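You operate a simulated robot arm through the tools that you are given. There is no shell and no other tool.

The job below is to be done with a simulated robot arm. You get a single attempt, and the scene is never put back.

JOB
Move the bolt from the loose yellow-banded holder into the fixed one and dot its head.
Fine: screw it all the way down; blue marker, back in its pot; slide the empty holder over to the marking machine. Set down upright: blue marker.

It is judged by the outcome, as a careful person would: the job done as asked, and still so three seconds after it is handed in. It fails if anything else is knocked over, pushed out of place, dropped, spilled or broken.

ROBOT AND FRAMES
A 6-joint arm with a fingered hand, fixed in place. Base frame: the origin is on the floor under the middle of its stand, x ahead of it, y to its left, z up; the work surface is at about z = 80. Readings come in cm, rad, newtons and seconds.
With the tool pointing down near the work surface it reaches from about 36 to 76 cm from the base axis. Its first joint turns from -2.897 to 2.897 rad. Payload 4 kg.
The TCP is the grasp point between the finger pads, 2.6 cm short of the fingertips. In the tool frame z runs along the fingers and y along their closing line. The gripper opens to 14.8 cm; its body begins 7.3 cm behind the TCP. The gripper is a hand of 3 fingers: y runs from the thumb to the fingers, the wrist lies at [0, 0, -23.9] in the tool frame, and closing takes about 1.5 s.
Orientation is that of the tool frame in the base frame, as a unit quaternion [x, y, z, w]. With the fingers straight down and closing along the base's y, the tool's x points along the base's -x, its y along +y and its z along -z.

CONTROLS
- The arm moves only by the tool nudge_tool. Its argument "series" is a list of rows, each an object (a shift or turn left out is 0, a gripper value left out holds the last) with "linear": the shift along the tool's x, y, z in mm, a list of three; "dr": the turn, a rotation vector about the tool's x, y, z in rad, a list of three. In form: [{"linear": [dx, dy, dz], "dr": [rx, ry, rz]}, ...]. A call has 1 to 20 rows; each row shifts and turns the commanded pose from where the row before left it, along the tool's axes as they then stand. "jaw" is the closure, from 0 (fully open) to 1 (shut), set as the call begins (left out, the last holds). A row lasts 0.2 s, in which the tool goes at most 5 cm and 0.15 rad; a call with a longer step from one row to the next is refused whole, and so is a gripper value outside its range. Where a pose cannot be reached the arm comes as near as it can. A force on the tool above 40 N (or 10 N above the force at the start of the call, whichever is more), or a blocked arm, ends the call early, and 0.2 s more pass. The fingers move at their own pace (about 15.3 cm/s each) and stop on an object; they squeeze with about 33 N. The grip force told is the motor's: it shows also when the fingers shut on nothing. Time passes only in rows, and 0.2 s behind the last, so rows that do not move let the fingers close. It gives the time, the measured TCP pose, the force on the tool (base axes), the opening and the grip force at its end, in the units of the frame above (readings bear some noise), with the torque about the TCP (base axes, N m) and any sound that the robot's microphone picked up, and new pictures: "pictures" is both (left out), scene, wrist or none.
- Cameras (640 x 400 px; columns grow to the right, rows downward): "scene" is fixed at [39.97, -64.98, 163]; the picture's right is [0.68, 0.74, 0.00], its down [0.69, -0.64, -0.34] and it looks along [-0.25, 0.23, -0.94] (base axes); focal length 306 px, centre (320, 200). "wrist" rides on the gripper at [6.8, -3.9, -9] in the tool frame; the picture's right is [0.50, 0.87, 0.00], its down [-0.66, 0.38, -0.65] and it looks along [-0.57, 0.33, 0.76] (tool axes); focal length 222 px, centre (320, 200). There is no depth. A picture from a camera that has moved, and an enlarged one, comes with that camera's place and axes in the base frame and with its lens.
- lift_body(by): slides the trunk up (or, below 0, down) by that many cm; the arm rides with it, the base frame stays. It gives what a move gives, with no picture.
- move_fingers(finger1, finger2, thumb_bend): sets how far each is bent, from 0 (flat) to 1 (curled in); at 0.3 the hand is open as for a grip, at 0.7 the pads meet at the TCP. One left out holds its place. A second passes; each finger stops where it meets its share of the squeeze, and holds until it gets a number again. A gripper value or a shape takes the hand back. It gives what a move gives, with no picture; readings hold the bend of each and the force on the fingers (four entries, about 0 where the hand has none), thumb and palm.
- grasp_type(shape): the hand has 3 fingers and takes this shape, open, in about a second: jaw (thumb against the fingers, like two jaws); tri (thumb and two fingers); tip (a fingertip pinch); poke (one finger out to press); point (the index stretched); flat (the hand flat); cup (the hand cupped); fist (a fist). The gripper value then closes the fingers along that shape, each until it touches; the sizes above hold for jaw. It gives what a move gives, with no picture.
- enlarge(camera, box): a new picture of the part [left, top, right, bottom] of that camera's present view, enlarged. It takes no simulated time.
- finish_job(): hands the job in; it is judged then, once.

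Places have to be worked out from the pictures, the camera data and where the tool is seen. Open the gripper and draw the arm clear of the work before you hand the job in, unless the task says otherwise.

The tools are called as a command line: name --argument value ..., lists and objects as JSON in quotes. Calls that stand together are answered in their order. nudge_tool: Moves the arm, as the interface text tells. Its arguments: {"type":"object","properties":{"series":{"type":"array"},"jaw":{"type":"number"},"pictures":{"type":"string","enum":["both","scene","wrist","none"]}},"required":["series"]} The other tools are called the same way: lift_body (by) moves the trunk up or down; grasp_type (shape) gives the hand a shape; move_fingers (finger1, finger2, thumb_bend) moves the fingers one by one; enlarge (camera, box) takes an enlarged picture of a part of a camera's view; finish_job () hands the job in.

At the start:

```text
t: 0.0
position: [23.8, -42.95, 126.06]
ee_rot: [0.0, 1.0, 0.0, 0.001]
ft_force: [-0.5, 0.4, -0.3]
wrist_torque: [0.02, -0.01, 0.04]
grip_width: 14.81
finger_force: 0.1
shape: jaw
bend: [0.3, 0.3, 0.3]
finger forces: [0.1, 0.1, 0.0, 0.0, 0.0, 0.1]
trunk travel left (down, up): [-52.5, 6.5]
```

scene: 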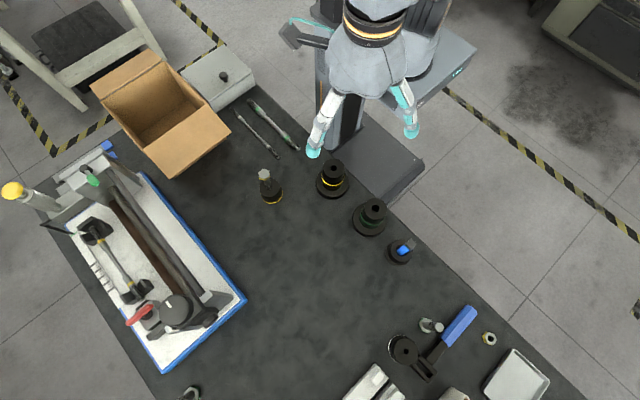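
wrist: 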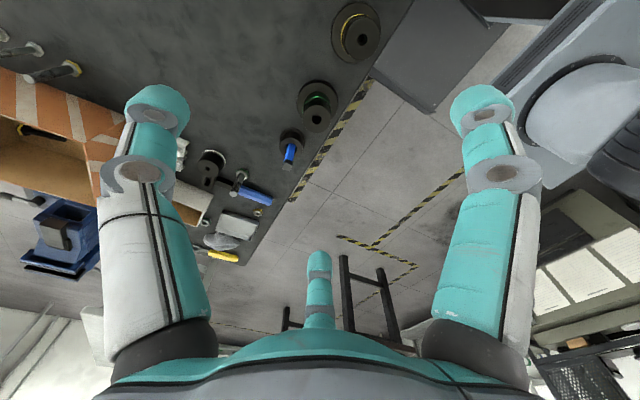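

I'll look closer at the scene before moving: the holders, bolt, marker pot and marking machine.

enlarge --camera "scene" --box '[220, 130, 440, 270]'

enlarge --camera "scene" --box '[340, 270, 580, 400]'

enlarge --camera "scene" --box '[0, 130, 260, 400]'

enlarge --camera "scene" --box '[80, 30, 320, 180]'

```text
2.86 times, centred on (330, 200) of scene
camera zoom: at [39.97, -64.98, 163.0], right [0.68, 0.74, 0.0], down [0.69, -0.64, -0.34], along [-0.25, 0.23, -0.94], focal length 874 px, centre (291, 200)
```

zoom: 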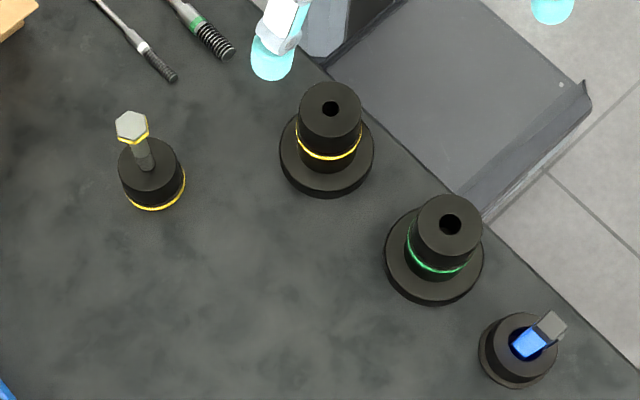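

```text
2.67 times, centred on (460, 335) of scene
camera zoom: at [39.97, -64.98, 163.0], right [0.68, 0.74, 0.0], down [0.69, -0.64, -0.34], along [-0.25, 0.23, -0.94], focal length 816 px, centre (-53, -160)
```

zoom: 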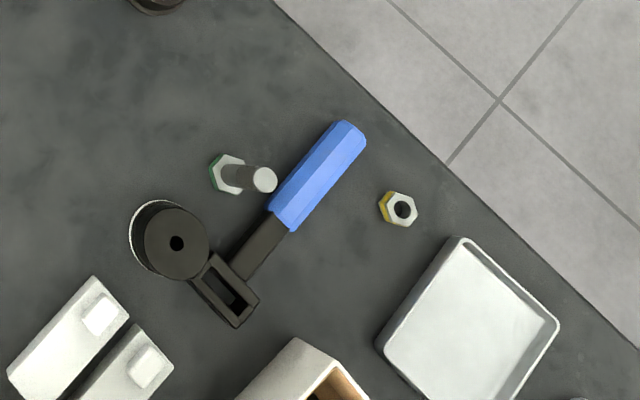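

```text
1.48 times, centred on (130, 265) of scene
camera zoom: at [39.97, -64.98, 163.0], right [0.68, 0.74, 0.0], down [0.69, -0.64, -0.34], along [-0.25, 0.23, -0.94], focal length 454 px, centre (602, 104)
```

zoom: 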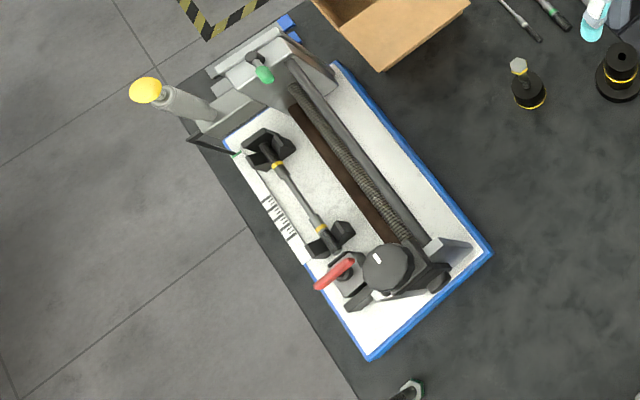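

```text
2.67 times, centred on (200, 105) of scene
camera zoom: at [39.97, -64.98, 163.0], right [0.68, 0.74, 0.0], down [0.69, -0.64, -0.34], along [-0.25, 0.23, -0.94], focal length 816 px, centre (640, 453)
```

zoom: 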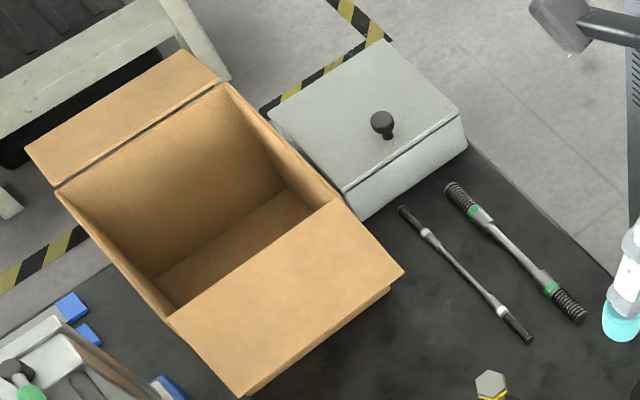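

The yellow-banded loose holder with bolt, the two flanged fixed holders (yellow and green), and the marker pot are visible. I need to find the marking machine, so I'll enlarge the wrist view.

enlarge --camera "wrist" --box '[0, 20, 200, 300]'

enlarge --camera "wrist" --box '[170, 60, 350, 270]'

enlarge --camera "wrist" --box '[500, 120, 640, 400]'

enlarge --camera "scene" --box '[520, 0, 640, 120]'

enlarge --camera "scene" --box '[110, 250, 230, 380]'

enlarge --camera "scene" --box '[0, 130, 150, 260]'

```text
1.43 times, centred on (100, 160) of wrist
camera zoom: at [16.98, -46.85, 135.15], right [-0.5, 0.87, 0.0], down [0.65, 0.38, 0.65], along [0.57, 0.33, -0.76], focal length 317 px, centre (634, 257)
```

zoom: 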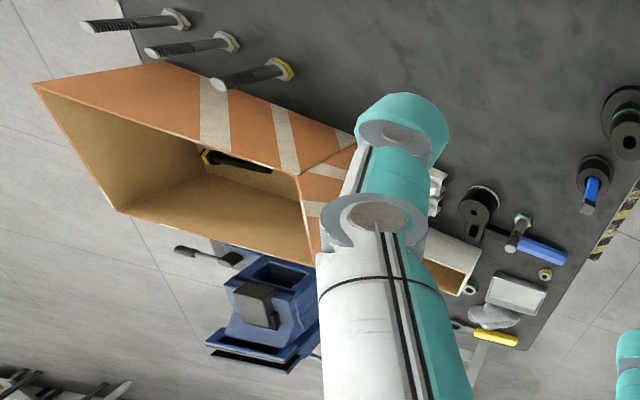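

```text
1.90 times, centred on (260, 165) of wrist
camera zoom: at [16.98, -46.85, 135.15], right [-0.5, 0.87, 0.0], down [0.65, 0.38, 0.65], along [0.57, 0.33, -0.76], focal length 423 px, centre (434, 267)
```

zoom: 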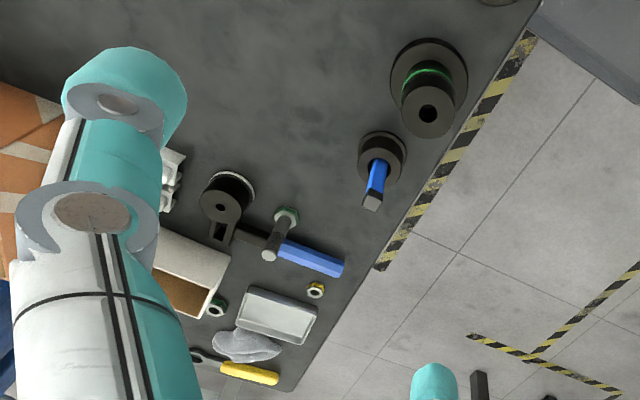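

```text
1.43 times, centred on (570, 260) of wrist
camera zoom: at [16.98, -46.85, 135.15], right [-0.5, 0.87, 0.0], down [0.65, 0.38, 0.65], along [0.57, 0.33, -0.76], focal length 317 px, centre (-37, 114)
```

zoom: 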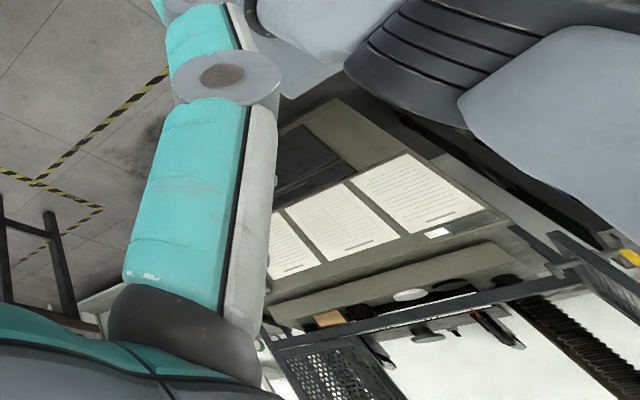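

```text
3.33 times, centred on (580, 60) of scene
camera zoom: at [39.97, -64.98, 163.0], right [0.68, 0.74, 0.0], down [0.69, -0.64, -0.34], along [-0.25, 0.23, -0.94], focal length 1020 px, centre (-547, 667)
```

zoom: 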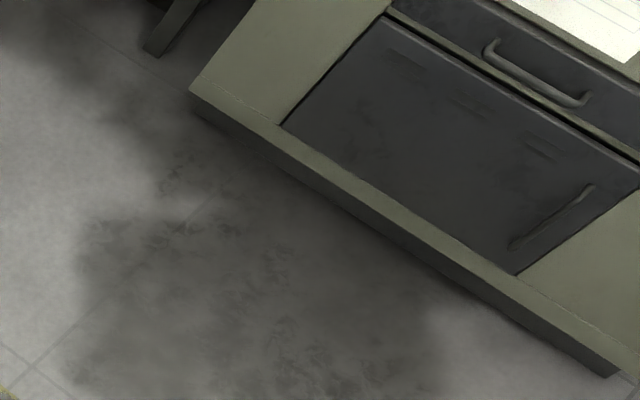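

```text
3.08 times, centred on (170, 315) of scene
camera zoom: at [39.97, -64.98, 163.0], right [0.68, 0.74, 0.0], down [0.69, -0.64, -0.34], along [-0.25, 0.23, -0.94], focal length 942 px, centre (782, -154)
```

zoom: 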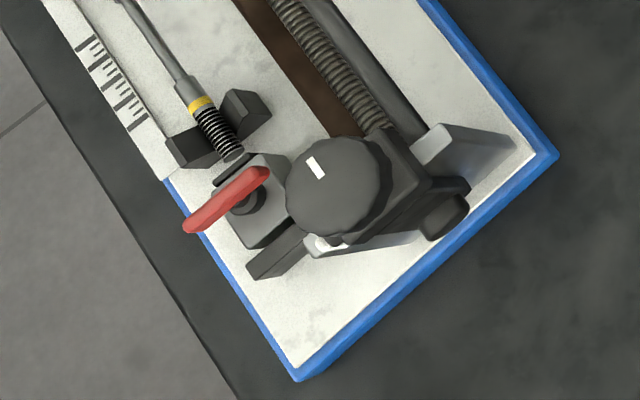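

```text
3.08 times, centred on (75, 195) of scene
camera zoom: at [39.97, -64.98, 163.0], right [0.68, 0.74, 0.0], down [0.69, -0.64, -0.34], along [-0.25, 0.23, -0.94], focal length 942 px, centre (1074, 215)
```

zoom: 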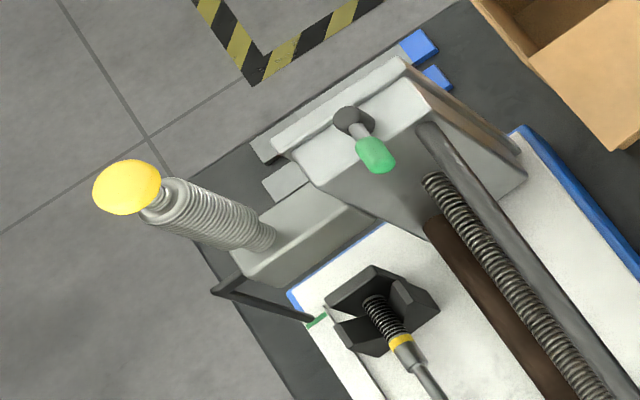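

The table spans to the robot's right (-y side); holders sit around y≈-38 and the bolt's loose holder near (7,-54). I'll turn the hand about its own axis to let the wrist camera survey the rest of the table.

nudge_tool --series '[{"dr": [0, 0, 0.15]}, {"dr": [0, 0, 0.15]}, {"dr": [0, 0, 0.15]}, {"dr": [0, 0, 0.15]}, {"dr": [0, 0, 0.15]}, {"dr": [0, 0, 0.15]}, {"dr": [0, 0, 0.15]}]' --pictures "wrist"

nudge_tool --series '[{"dr": [0, 0, 0.15]}, {"dr": [0, 0, 0.15]}, {"dr": [0, 0, 0.15]}, {"dr": [0, 0, 0.15]}, {"dr": [0, 0, 0.15]}, {"dr": [0, 0, 0.15]}, {"dr": [0, 0, 0.15]}]' --pictures "both"

```text
t: 1.6
position: [20.02, -49.32, 133.59]
ee_rot: [0.429, 0.903, 0.0, 0.001]
ft_force: [0.0, 1.2, -0.3]
wrist_torque: [0.03, -0.02, -0.01]
grip_width: 14.79
finger_force: 0.1
shape: jaw
bend: [0.3, 0.3, 0.3]
finger forces: [0.0, 0.0, 0.0, 0.0, 0.1, 0.1]
out of reach, approached as far as the arm can: row 1, 2, 3, 4, 5, 6, 7
trunk travel left (down, up): [-52.5, 6.5]
camera wrist: at [12.78, -46.51, 142.72], right [0.36, 0.93, 0.0], down [0.71, -0.27, 0.65], along [0.61, -0.23, -0.76], focal length 222 px, centre (320, 200)
```

wrist: 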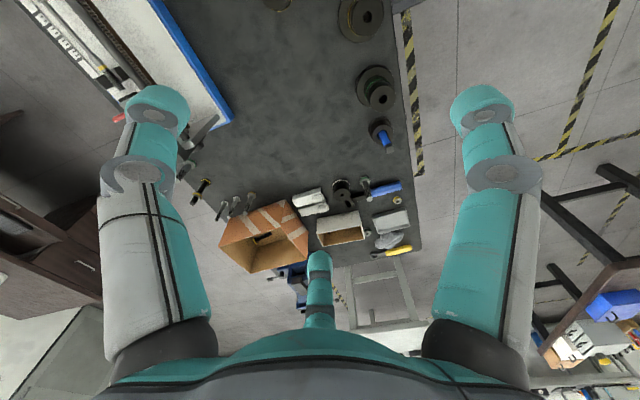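

```text
t: 3.2
position: [20.12, -49.25, 133.54]
ee_rot: [0.427, 0.904, 0.0, 0.001]
ft_force: [-0.2, 0.4, -0.6]
wrist_torque: [0.0, 0.01, 0.0]
grip_width: 14.8
finger_force: 0.1
shape: jaw
bend: [0.3, 0.3, 0.3]
finger forces: [0.0, 0.0, 0.0, 0.1, 0.0, 0.0]
out of reach, approached as far as the arm can: row 1, 2, 3, 4, 5, 6, 7
trunk travel left (down, up): [-52.5, 6.5]
camera wrist: at [12.75, -46.51, 142.73], right [0.35, 0.94, 0.0], down [0.71, -0.27, 0.65], along [0.61, -0.23, -0.76], focal length 222 px, centre (320, 200)
```

scene: 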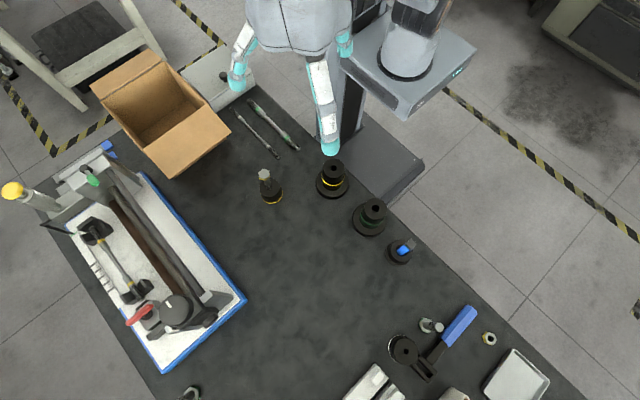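
wrist: 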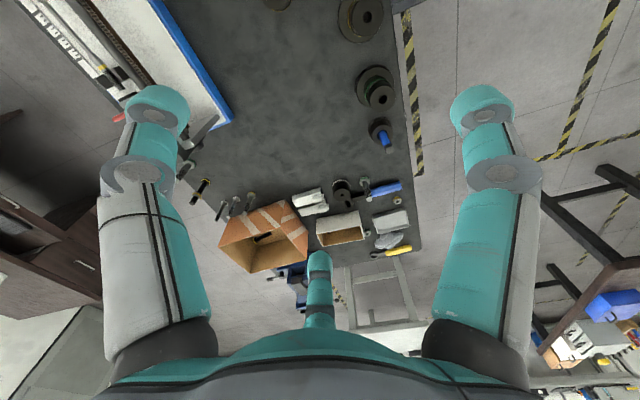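

The view now shows the far end of the table. I'll enlarge to identify the machines.

enlarge --camera "wrist" --box '[170, 160, 440, 330]'

enlarge --camera "wrist" --box '[0, 0, 260, 180]'

enlarge --camera "wrist" --box '[260, 0, 440, 180]'

```text
2.35 times, centred on (305, 245) of wrist
camera zoom: at [12.75, -46.51, 142.73], right [0.35, 0.94, 0.0], down [0.71, -0.27, 0.65], along [0.61, -0.23, -0.76], focal length 523 px, centre (355, 94)
```

zoom: 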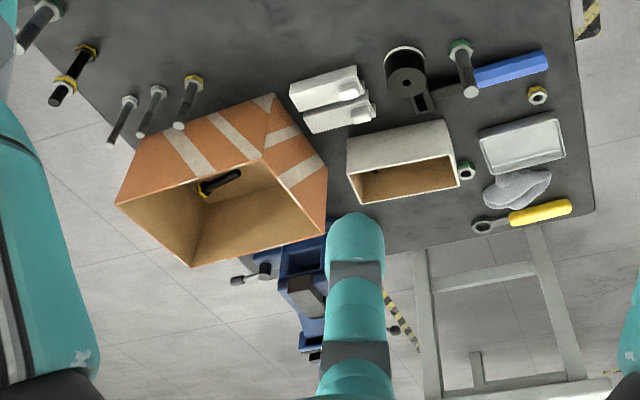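

```text
2.22 times, centred on (130, 90) of wrist
camera zoom: at [12.75, -46.51, 142.73], right [0.35, 0.94, 0.0], down [0.71, -0.27, 0.65], along [0.61, -0.23, -0.76], focal length 494 px, centre (742, 444)
```

zoom: 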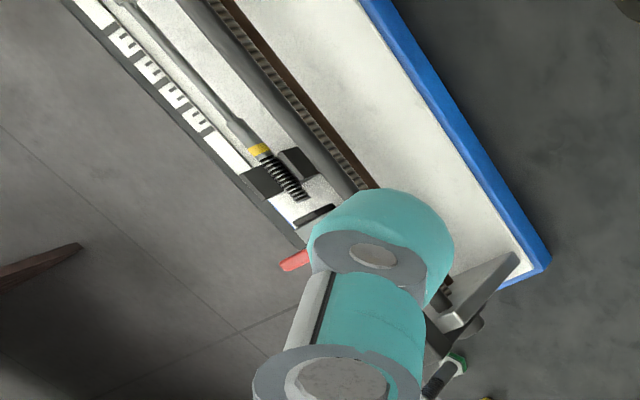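

```text
2.22 times, centred on (350, 90) of wrist
camera zoom: at [12.75, -46.51, 142.73], right [0.35, 0.94, 0.0], down [0.71, -0.27, 0.65], along [0.61, -0.23, -0.76], focal length 494 px, centre (253, 444)
```

zoom: 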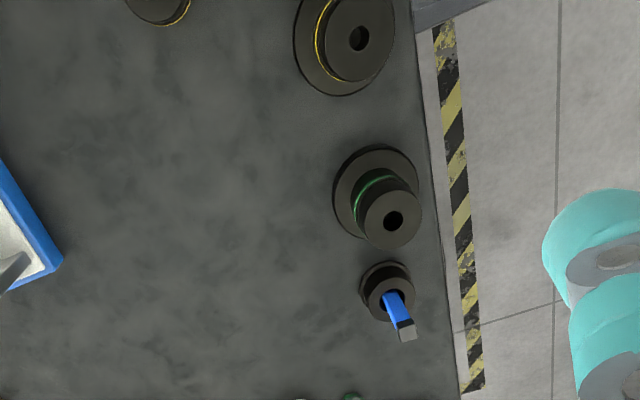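

The blue thing at the far end is a bench vise, so the marking machine is most likely the lead-screw machine in the blue-edged bed at left. The arm hit a joint limit in this direction, so I rotate back and look.

nudge_tool --series '[{"dr": [0, 0, -0.148]}, {"dr": [0, 0, -0.148]}, {"dr": [0, 0, -0.148]}, {"dr": [0, 0, -0.148]}, {"dr": [0, 0, -0.148]}, {"dr": [0, 0, -0.148]}]' --pictures "none"

```text
t: 4.6
position: [20.08, -49.36, 133.47]
ee_rot: [-0.002, 1.0, -0.001, -0.001]
ft_force: [-0.3, 0.6, -0.1]
wrist_torque: [0.01, -0.01, -0.03]
grip_width: 14.78
finger_force: 0.0
shape: jaw
bend: [0.3, 0.3, 0.3]
finger forces: [0.1, 0.0, 0.0, 0.1, 0.0, 0.1]
trunk travel left (down, up): [-52.5, 6.5]
```

The command reference restarts from the measured pose, good. Now I move above the bolt to look at it from close by.

nudge_tool --series '[{"linear": [21.3, -8.4, 39.2]}, {"linear": [21.3, -8.4, 39.2]}, {"linear": [21.3, -8.4, 39.2]}, {"linear": [21.3, -8.4, 39.2]}, {"linear": [21.3, -8.4, 39.2]}, {"linear": [21.3, -8.4, 39.2]}]' --pictures "both"

```text
t: 6.0
position: [7.23, -54.56, 110.16]
ee_rot: [-0.001, 1.0, 0.0, 0.001]
ft_force: [-0.7, 0.5, 0.3]
wrist_torque: [0.01, 0.0, 0.01]
grip_width: 14.79
finger_force: 0.0
shape: jaw
bend: [0.3, 0.3, 0.3]
finger forces: [0.0, 0.0, 0.0, 0.1, 0.1, 0.1]
trunk travel left (down, up): [-52.5, 6.5]
camera wrist: at [0.54, -58.48, 119.33], right [-0.5, 0.86, 0.0], down [0.65, 0.38, 0.65], along [0.57, 0.33, -0.76], focal length 222 px, centre (320, 200)
```

scene: 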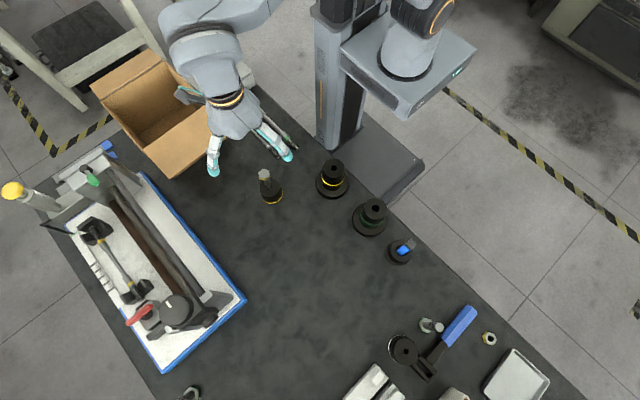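
wrist: 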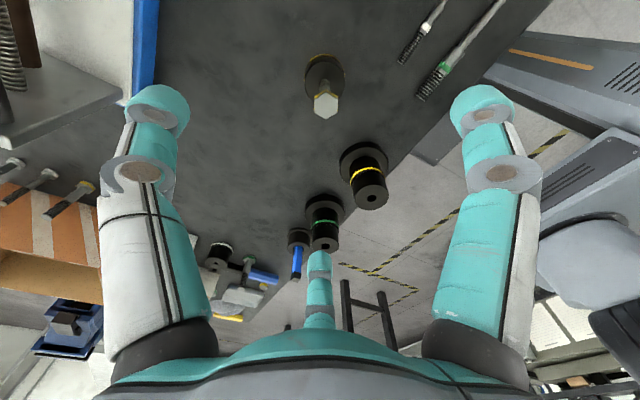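

The bolt's head appears just above the TCP's image point. I enlarge the wrist view to triangulate.

enlarge --camera "wrist" --box '[270, 30, 400, 130]'

enlarge --camera "wrist" --box '[280, 130, 400, 280]'

enlarge --camera "scene" --box '[240, 150, 310, 220]'

enlarge --camera "scene" --box '[300, 140, 420, 270]'

```text
4.00 times, centred on (335, 80) of wrist
camera zoom: at [0.54, -58.48, 119.33], right [-0.5, 0.86, 0.0], down [0.65, 0.38, 0.65], along [0.57, 0.33, -0.76], focal length 888 px, centre (260, 680)
```

zoom: 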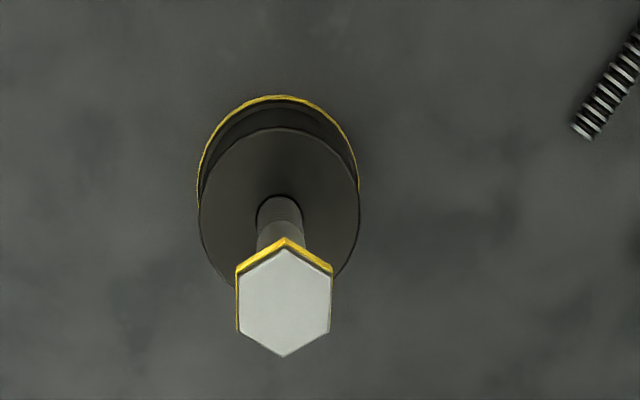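

```text
2.67 times, centred on (340, 205) of wrist
camera zoom: at [0.54, -58.48, 119.33], right [-0.5, 0.86, 0.0], down [0.65, 0.38, 0.65], along [0.57, 0.33, -0.76], focal length 592 px, centre (267, 187)
```

zoom: 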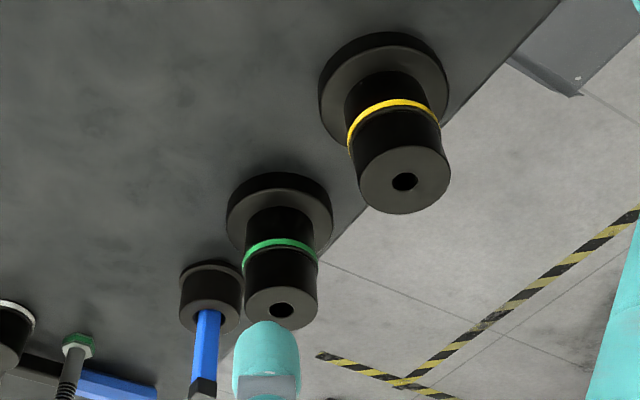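

```text
5.71 times, centred on (275, 185) of scene
camera zoom: at [39.97, -64.98, 163.0], right [0.68, 0.74, 0.0], down [0.69, -0.64, -0.34], along [-0.25, 0.23, -0.94], focal length 1749 px, centre (577, 286)
```

zoom: 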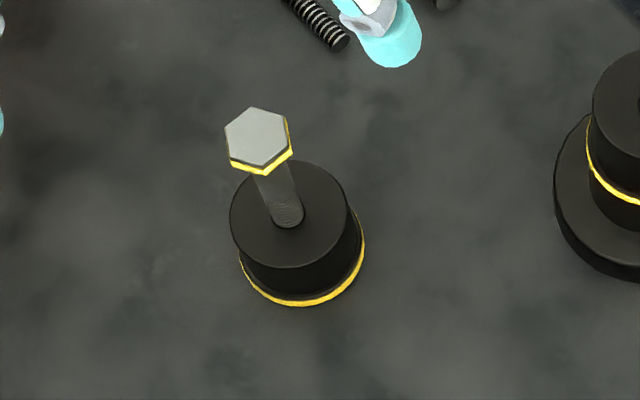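

```text
3.08 times, centred on (360, 205) of scene
camera zoom: at [39.97, -64.98, 163.0], right [0.68, 0.74, 0.0], down [0.69, -0.64, -0.34], along [-0.25, 0.23, -0.94], focal length 942 px, centre (197, 185)
```

zoom: 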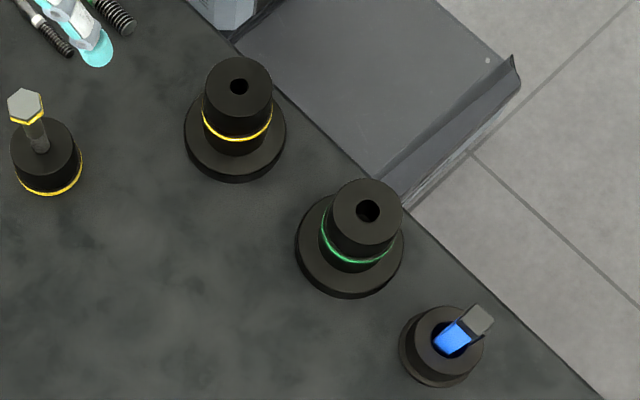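

Triangulated: bolt head top ≈ (7.3, -53.8, 94.1), loose holder top z≈84.9; fixed yellow holder's top ≈ (16.9, -39.1, 91.5). Now I test how far the hand can turn the other way (needed for screwing) and survey the machine.

nudge_tool --series '[{"dr": [0, 0, -0.1428]}, {"dr": [0, 0, -0.1428]}, {"dr": [0, 0, -0.1428]}, {"dr": [0, 0, -0.1428]}, {"dr": [0, 0, -0.1428]}, {"dr": [0, 0, -0.1428]}, {"dr": [0, 0, -0.1428]}, {"dr": [0, 0, -0.1428]}, {"dr": [0, 0, -0.1428]}, {"dr": [0, 0, -0.1428]}, {"dr": [0, 0, -0.1428]}]' --pictures "wrist"

nudge_tool --series '[{"dr": [0, 0, -0.1428]}, {"dr": [0, 0, -0.1428]}, {"dr": [0, 0, -0.1428]}, {"dr": [0, 0, -0.1428]}, {"dr": [0, 0, -0.1428]}, {"dr": [0, 0, -0.1428]}, {"dr": [0, 0, -0.1428]}, {"dr": [0, 0, -0.1428]}, {"dr": [0, 0, -0.1428]}, {"dr": [0, 0, -0.1428]}, {"dr": [0, 0, -0.1428]}]' --pictures "wrist"

```text
t: 8.4
position: [7.34, -54.29, 110.06]
ee_rot: [0.709, -0.705, 0.001, 0.0]
ft_force: [0.9, -0.9, -0.4]
wrist_torque: [0.0, 0.0, -0.02]
grip_width: 14.78
finger_force: 0.0
shape: jaw
bend: [0.3, 0.3, 0.3]
finger forces: [0.1, 0.0, 0.0, 0.0, 0.1, 0.1]
trunk travel left (down, up): [-52.5, 6.5]
camera wrist: at [11.25, -61.11, 119.16], right [-0.86, -0.5, 0.0], down [-0.38, 0.65, 0.65], along [-0.33, 0.56, -0.76], focal length 222 px, centre (320, 200)
```

wrist: 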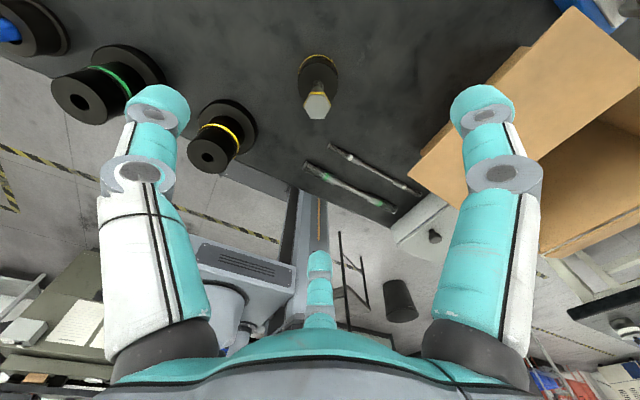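

```text
t: 10.8
position: [7.36, -54.33, 109.92]
ee_rot: [1.0, 0.002, 0.001, 0.001]
ft_force: [0.8, -1.3, -0.6]
wrist_torque: [0.03, -0.01, -0.03]
grip_width: 14.8
finger_force: 0.2
shape: jaw
bend: [0.3, 0.3, 0.3]
finger forces: [0.0, 0.0, 0.0, 0.0, 0.0, 0.0]
trunk travel left (down, up): [-52.5, 6.5]
camera wrist: at [14.08, -50.39, 119.14], right [0.5, -0.86, 0.0], down [-0.65, -0.38, 0.65], along [-0.56, -0.33, -0.76], focal length 222 px, centre (320, 200)
```

wrist: 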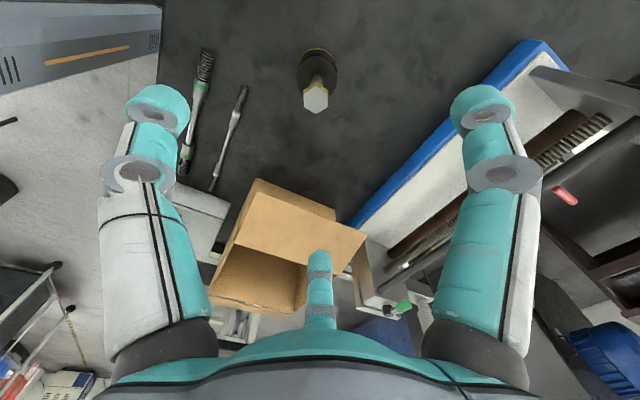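

The hand turns freely to 180°. I keep going to find the other limit and see the machine more.

nudge_tool --series '[{"dr": [0, 0, -0.1428]}, {"dr": [0, 0, -0.1428]}, {"dr": [0, 0, -0.1428]}, {"dr": [0, 0, -0.1428]}, {"dr": [0, 0, -0.1428]}, {"dr": [0, 0, -0.1428]}, {"dr": [0, 0, -0.1428]}, {"dr": [0, 0, -0.1428]}, {"dr": [0, 0, -0.1428]}, {"dr": [0, 0, -0.1428]}, {"dr": [0, 0, -0.1428]}]' --pictures "wrist"

```text
t: 13.2
position: [7.46, -54.36, 109.9]
ee_rot: [0.706, 0.708, 0.0, 0.001]
ft_force: [1.0, 0.0, -0.6]
wrist_torque: [0.04, 0.0, 0.0]
grip_width: 14.8
finger_force: 0.0
shape: jaw
bend: [0.3, 0.3, 0.3]
finger forces: [0.1, 0.1, 0.0, 0.0, 0.1, 0.0]
trunk travel left (down, up): [-52.5, 6.5]
camera wrist: at [3.45, -47.63, 119.11], right [0.86, 0.5, 0.0], down [0.38, -0.65, 0.65], along [0.33, -0.57, -0.76], focal length 222 px, centre (320, 200)
```

wrist: 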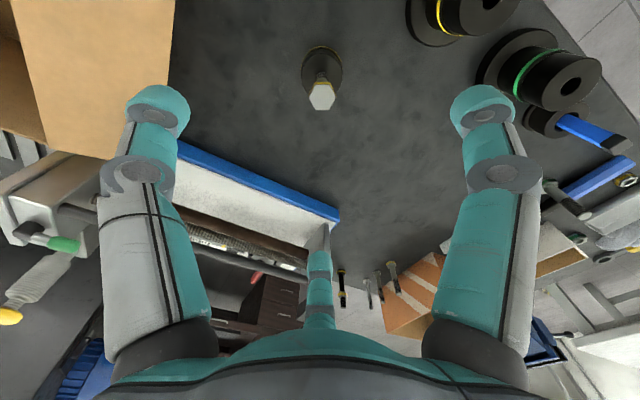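

enlarge --camera "wrist" --box '[0, 120, 360, 345]'

nudge_tool --series '[{"dr": [0, 0, -0.1428]}, {"dr": [0, 0, -0.1428]}, {"dr": [0, 0, -0.1428]}, {"dr": [0, 0, -0.1428]}]' --pictures "none"

```text
1.78 times, centred on (180, 232) of wrist
camera zoom: at [3.45, -47.63, 119.11], right [0.86, 0.5, 0.0], down [0.38, -0.65, 0.65], along [0.33, -0.57, -0.76], focal length 395 px, centre (569, 142)
```

zoom: 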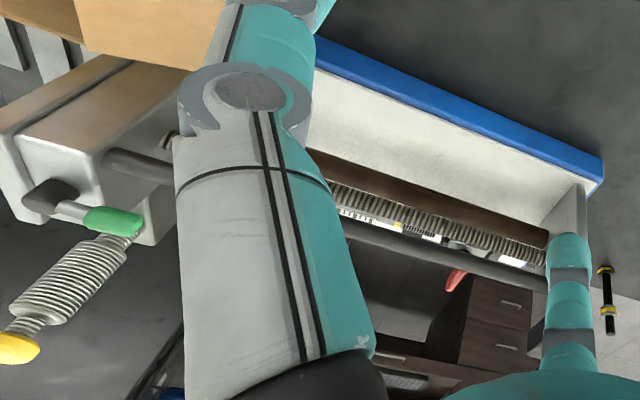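

```text
t: 14.2
position: [7.34, -54.39, 110.12]
ee_rot: [0.478, 0.878, 0.0, 0.0]
ft_force: [-0.3, 0.4, 0.4]
wrist_torque: [-0.01, -0.01, -0.01]
grip_width: 14.8
finger_force: 0.1
shape: jaw
bend: [0.3, 0.3, 0.3]
finger forces: [0.1, 0.0, 0.1, 0.0, 0.0, 0.1]
trunk travel left (down, up): [-52.5, 6.5]
```

Range extends to at least 303°, giving about a full turn per stroke. I turn back to 270° (finger directions then match the hex flats), centre over the bolt and lower to just above it to check alignment.

nudge_tool --series '[{"dr": [0, 0, 0.1428]}, {"dr": [0, 0, 0.1428]}, {"dr": [0, 0, 0.1428]}, {"dr": [0, 0, 0.1428]}, {"linear": [3, 0, 33]}, {"linear": [3, 0, 33]}, {"linear": [0, 0, 33]}, {"linear": [0, 0, 0]}]' --pictures "both"

```text
t: 16.0
position: [7.4, -53.93, 100.12]
ee_rot: [0.707, 0.707, 0.001, 0.001]
ft_force: [-0.1, 0.3, 0.4]
wrist_torque: [0.01, 0.02, 0.01]
grip_width: 14.74
finger_force: 0.0
shape: jaw
bend: [0.3, 0.3, 0.3]
finger forces: [0.0, 0.0, 0.1, 0.0, 0.1, 0.0]
trunk travel left (down, up): [-52.5, 6.5]
camera wrist: at [3.44, -47.04, 109.3], right [0.87, 0.5, 0.0], down [0.38, -0.65, 0.65], along [0.33, -0.57, -0.76], focal length 222 px, centre (320, 200)
```

scene: 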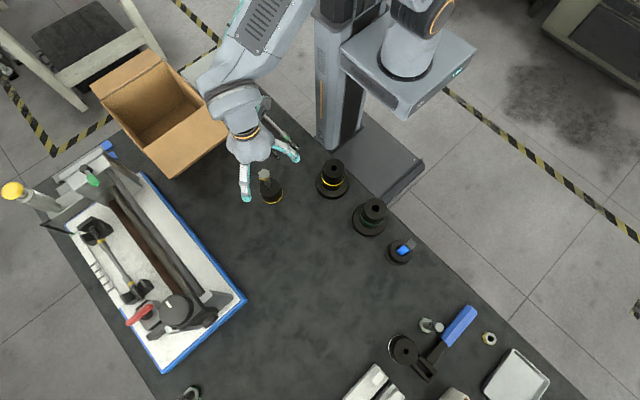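
wrist: 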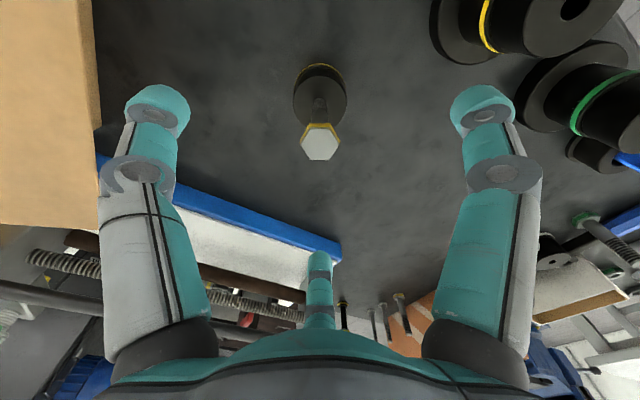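

enlarge --camera "wrist" --box '[260, 60, 380, 180]'

enlarge --camera "scene" --box '[220, 120, 320, 220]'

```text
3.33 times, centred on (320, 120) of wrist
camera zoom: at [3.44, -47.04, 109.3], right [0.87, 0.5, 0.0], down [0.38, -0.65, 0.65], along [0.33, -0.57, -0.76], focal length 740 px, centre (320, 467)
```

zoom: 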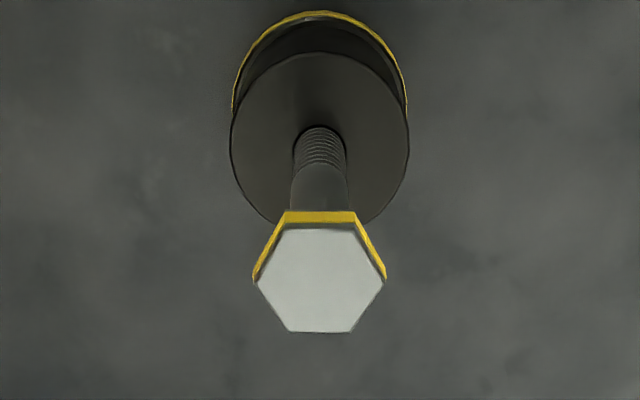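

```text
4.00 times, centred on (270, 170) of scene
camera zoom: at [39.97, -64.98, 163.0], right [0.68, 0.74, 0.0], down [0.69, -0.64, -0.34], along [-0.25, 0.23, -0.94], focal length 1224 px, centre (520, 320)
```

zoom: 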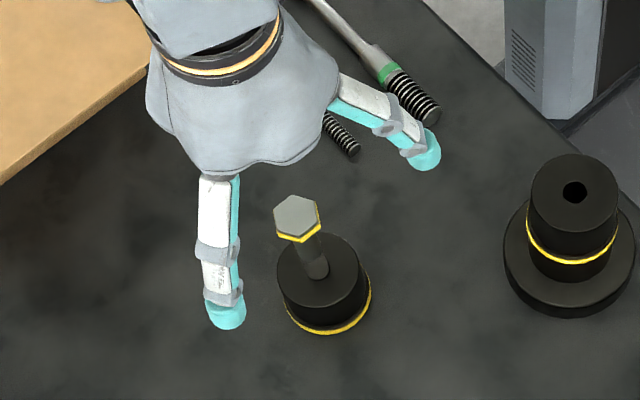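

The hand is well centred (offset under ~2 mm) and the flats face the fingers. I lower so the pads are at head height and close.

nudge_tool --series '[{"linear": [0, 0, 22]}, {"linear": [0, 0, 22]}, {"linear": [0, 0, 22]}, {"linear": [0, 0, 0]}]' --pictures "wrist"

nudge_tool --series '[{"linear": [0, 0, 0]}, {"linear": [0, 0, 0]}, {"linear": [0, 0, 0]}, {"linear": [0, 0, 0]}, {"linear": [0, 0, 0]}, {"linear": [0, 0, 0]}, {"linear": [0, 0, 0]}, {"linear": [0, 0, 0]}, {"linear": [0, 0, 0]}]' --jaw 1 --pictures "both"

```text
t: 17.0
position: [7.34, -53.9, 93.26]
ee_rot: [0.706, 0.708, 0.0, 0.001]
ft_force: [-0.3, 0.0, 0.4]
wrist_torque: [0.01, 0.03, 0.01]
grip_width: 14.75
finger_force: 0.0
shape: jaw
bend: [0.3, 0.3, 0.3]
finger forces: [0.0, 0.0, 0.0, 0.0, 0.0, 0.1]
trunk travel left (down, up): [-52.5, 6.5]
camera wrist: at [3.38, -47.11, 102.43], right [0.87, 0.5, 0.0], down [0.38, -0.65, 0.65], along [0.33, -0.57, -0.76], focal length 222 px, centre (320, 200)
```

wrist: 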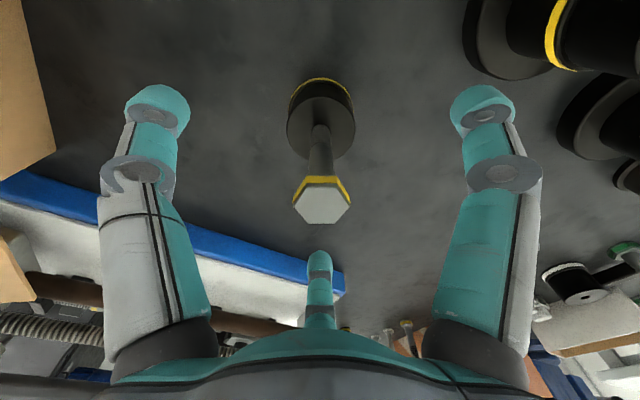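

```text
t: 19.0
position: [7.22, -53.84, 93.19]
ee_rot: [0.707, 0.708, 0.0, 0.0]
ft_force: [0.0, -0.1, -5.5]
wrist_torque: [0.02, 0.0, 0.05]
grip_width: 0.95
finger_force: 32.9
shape: jaw
bend: [0.72, 0.72, 0.7]
finger forces: [29.8, 28.3, 0.0, 0.1, 29.0, 0.1]
trunk travel left (down, up): [-52.5, 6.5]
camera wrist: at [3.38, -47.13, 102.43], right [0.87, 0.5, 0.0], down [0.38, -0.65, 0.65], along [0.33, -0.57, -0.76], focal length 222 px, centre (320, 200)
```

scene: 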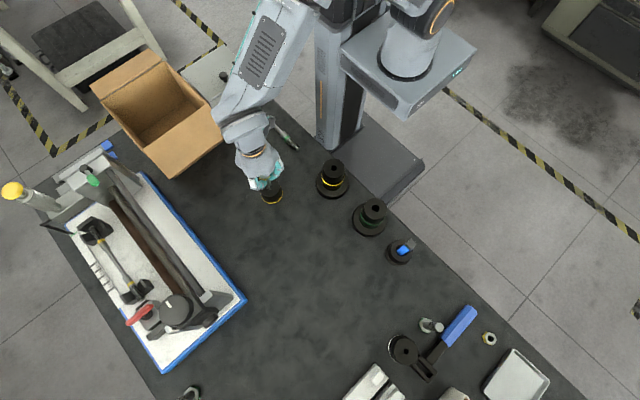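
wrist: 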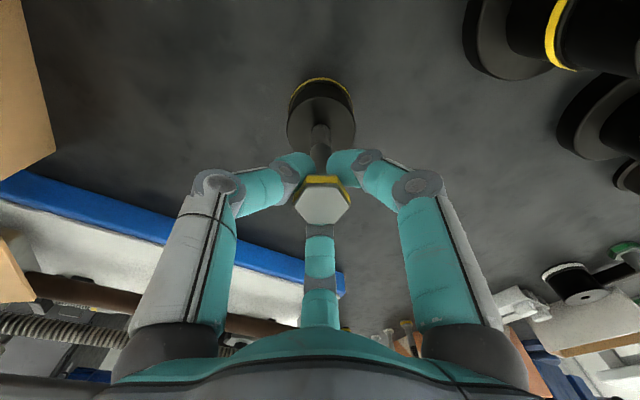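

The fingers closed around the shank just under the head, firmly held (~29 N each). I try a gentle lift of a few mm to see whether the bolt comes free or is threaded.

nudge_tool --series '[{"linear": [0, 0, -3]}, {"linear": [0, 0, -3]}, {"linear": [0, 0, -3]}, {"linear": [0, 0, 0]}]' --pictures "both"

```text
t: 20.0
position: [7.29, -53.92, 94.41]
ee_rot: [0.706, 0.708, 0.001, 0.001]
ft_force: [-0.6, -0.2, -10.5]
wrist_torque: [0.02, -0.03, 0.01]
grip_width: 0.98
finger_force: 33.2
shape: jaw
bend: [0.72, 0.72, 0.7]
finger forces: [29.6, 28.4, 0.0, 0.1, 28.6, 0.1]
trunk travel left (down, up): [-52.5, 6.5]
camera wrist: at [3.38, -47.09, 103.5], right [0.87, 0.5, 0.0], down [0.38, -0.65, 0.65], along [0.33, -0.57, -0.76], focal length 222 px, centre (320, 200)
```

scene: 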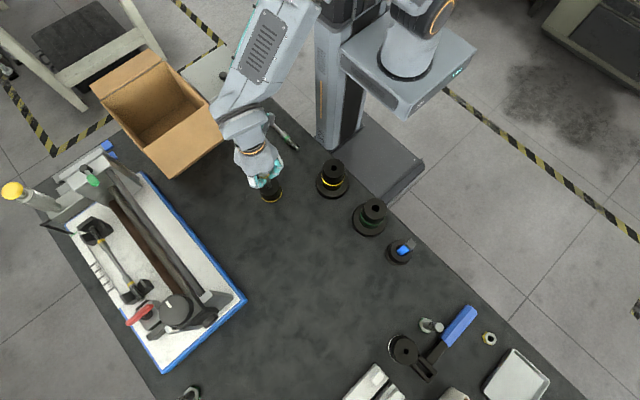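
wrist: 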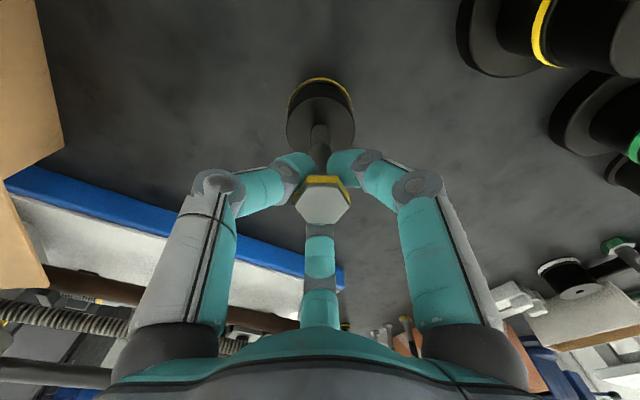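

The holder rose with the bolt (force -10.5 N, same relative picture), so the bolt is threaded in the loose holder. I lower it back gently onto the table, watching the force.

nudge_tool --series '[{"linear": [0, 0, 3]}, {"linear": [0, 0, 3]}, {"linear": [0, 0, 2]}, {"linear": [0, 0, 0]}]' --pictures "none"

nudge_tool --series '[{"linear": [0, 0, 1]}, {"linear": [0, 0, 0]}]' --pictures "none"

```text
t: 21.0
position: [7.26, -53.85, 93.55]
ee_rot: [0.706, 0.708, 0.0, 0.0]
ft_force: [-0.4, 0.3, -9.8]
wrist_torque: [0.02, 0.01, -0.03]
grip_width: 0.96
finger_force: 32.9
shape: jaw
bend: [0.72, 0.72, 0.7]
finger forces: [29.6, 28.4, 0.0, 0.0, 28.6, 0.0]
trunk travel left (down, up): [-52.5, 6.5]
```

```text
t: 21.6
position: [7.45, -53.72, 93.61]
ee_rot: [0.707, 0.707, 0.0, -0.001]
ft_force: [0.1, 0.6, -9.5]
wrist_torque: [-0.02, 0.0, 0.01]
grip_width: 0.98
finger_force: 33.6
shape: jaw
bend: [0.72, 0.72, 0.7]
finger forces: [29.5, 28.4, 0.0, 0.0, 28.7, 0.1]
trunk travel left (down, up): [-52.5, 6.5]
```

Still carrying the full weight (~-9.6 N). I continue down in small steps.

nudge_tool --series '[{"linear": [0, 0, 1]}, {"linear": [0, 0, 0]}]' --pictures "none"

nudge_tool --series '[{"linear": [0, 0, 1]}, {"linear": [0, 0, 0]}]' --pictures "none"

nudge_tool --series '[{"linear": [0, 0, 1]}, {"linear": [0, 0, 0]}]' --pictures "none"

```text
t: 22.2
position: [7.39, -53.77, 93.4]
ee_rot: [0.707, 0.708, -0.001, 0.0]
ft_force: [0.6, 0.8, -9.4]
wrist_torque: [0.02, 0.01, -0.01]
grip_width: 0.95
finger_force: 33.2
shape: jaw
bend: [0.72, 0.72, 0.7]
finger forces: [29.4, 28.3, 0.0, 0.1, 28.8, 0.1]
trunk travel left (down, up): [-52.5, 6.5]
```

```text
t: 22.8
position: [7.38, -53.88, 93.29]
ee_rot: [0.706, 0.708, 0.0, 0.0]
ft_force: [-0.4, -0.5, -6.9]
wrist_torque: [-0.01, 0.01, 0.0]
grip_width: 0.96
finger_force: 33.2
shape: jaw
bend: [0.72, 0.72, 0.7]
finger forces: [29.5, 28.7, 0.0, 0.0, 29.4, 0.1]
trunk travel left (down, up): [-52.5, 6.5]
```

```text
t: 23.4
position: [7.32, -53.86, 93.25]
ee_rot: [0.706, 0.708, 0.0, 0.0]
ft_force: [-1.5, -1.9, 0.4]
wrist_torque: [-0.06, 0.02, 0.04]
grip_width: 0.97
finger_force: 33.5
shape: jaw
bend: [0.72, 0.72, 0.7]
finger forces: [29.7, 29.2, 0.0, 0.0, 31.0, 0.0]
trunk travel left (down, up): [-52.5, 6.5]
```

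The holder now rests on the table again. I try a first counter-clockwise turn (about 32°) at this height and watch torque and force.

nudge_tool --series '[{"dr": [0, 0, -0.14]}, {"dr": [0, 0, -0.14]}, {"dr": [0, 0, -0.14]}, {"dr": [0, 0, -0.14]}]' --pictures "both"

```text
t: 24.4
position: [7.39, -53.7, 93.38]
ee_rot: [0.483, 0.876, 0.0, 0.0]
ft_force: [-3.3, 2.6, 6.3]
wrist_torque: [0.0, 0.04, -0.07]
grip_width: 0.97
finger_force: 32.7
shape: jaw
bend: [0.72, 0.72, 0.69]
finger forces: [27.8, 35.0, 0.1, 0.0, 35.4, 0.0]
trunk travel left (down, up): [-52.5, 6.5]
camera wrist: at [0.4, -50.08, 102.41], right [0.46, 0.89, 0.0], down [0.67, -0.35, 0.66], along [0.58, -0.31, -0.76], focal length 222 px, centre (320, 200)
```

scene: 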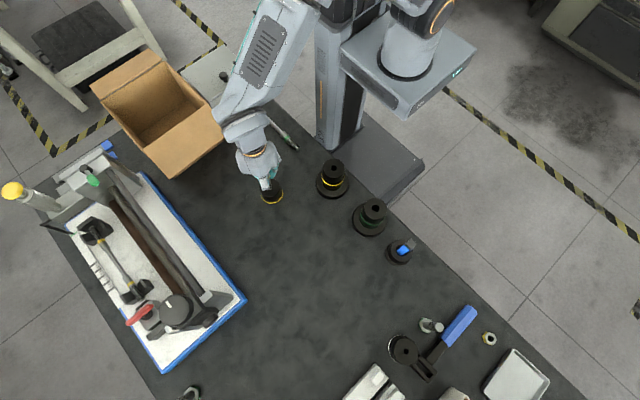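
wrist: 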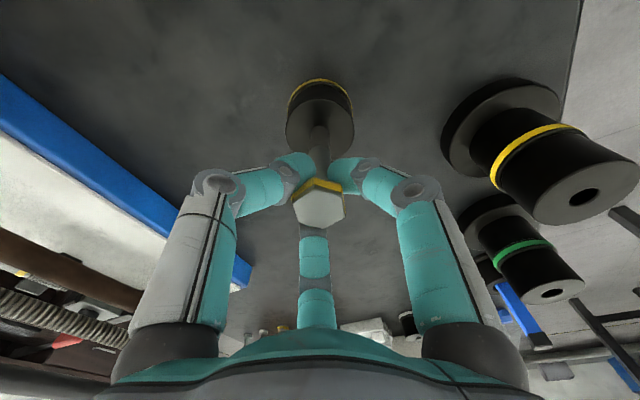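

enlarge --camera "wrist" --box '[250, 60, 390, 260]'

```text
2.00 times, centred on (320, 160) of wrist
camera zoom: at [0.4, -50.08, 102.41], right [0.46, 0.89, 0.0], down [0.67, -0.35, 0.66], along [0.58, -0.31, -0.76], focal length 444 px, centre (320, 280)
```

zoom: 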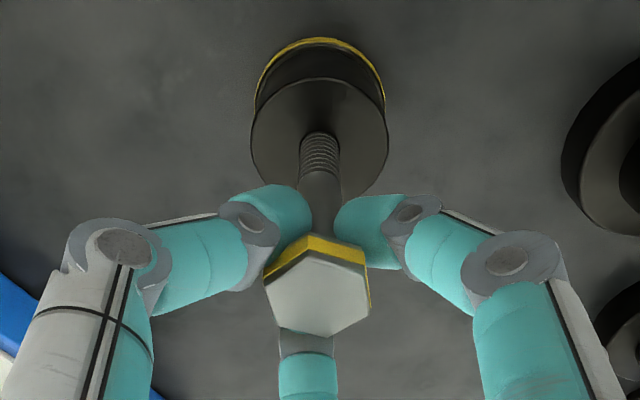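

The hex turned within the fingers: the round shank slipped, so I should grip the hex flats instead. I open and look at the head's present orientation.

nudge_tool --series '[{"linear": [0, 0, 0]}, {"linear": [0, 0, 0]}, {"linear": [0, 0, 0]}, {"linear": [0, 0, 0]}, {"linear": [0, 0, 0]}, {"linear": [0, 0, 0]}]' --jaw 0.4 --pictures "wrist"

enlarge --camera "wrist" --box '[260, 70, 380, 250]'

```text
t: 25.8
position: [7.25, -53.71, 93.34]
ee_rot: [0.483, 0.875, 0.0, 0.0]
ft_force: [0.0, 0.4, -0.5]
wrist_torque: [0.01, -0.01, -0.03]
grip_width: 8.82
finger_force: 0.2
shape: jaw
bend: [0.32, 0.32, 0.7]
finger forces: [0.0, 0.0, 0.0, 0.1, 0.1, 0.1]
trunk travel left (down, up): [-52.5, 6.5]
camera wrist: at [0.44, -50.11, 102.37], right [0.47, 0.88, 0.0], down [0.67, -0.35, 0.65], along [0.58, -0.31, -0.76], focal length 222 px, centre (320, 200)
```

wrist: 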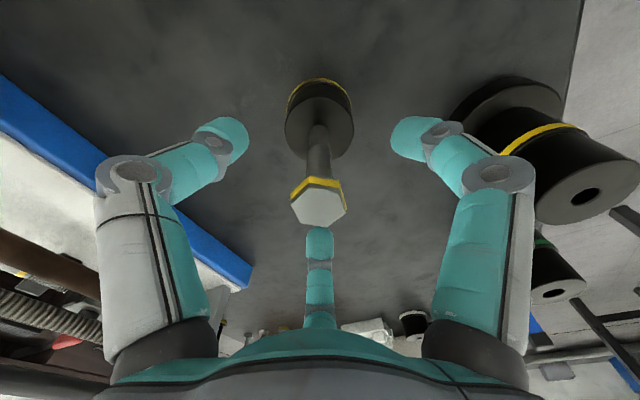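

```text
2.22 times, centred on (320, 160) of wrist
camera zoom: at [0.44, -50.11, 102.37], right [0.47, 0.88, 0.0], down [0.67, -0.35, 0.65], along [0.58, -0.31, -0.76], focal length 494 px, centre (320, 289)
```

zoom: 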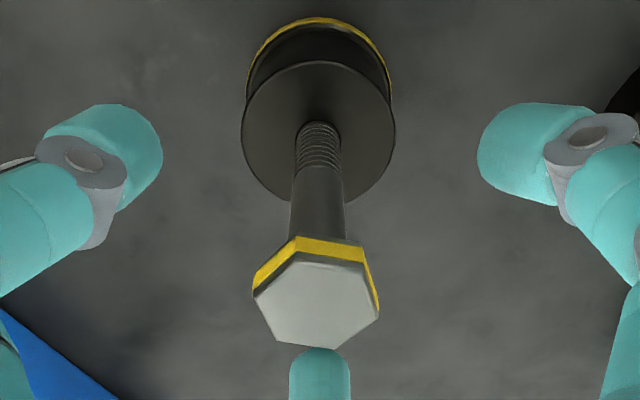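

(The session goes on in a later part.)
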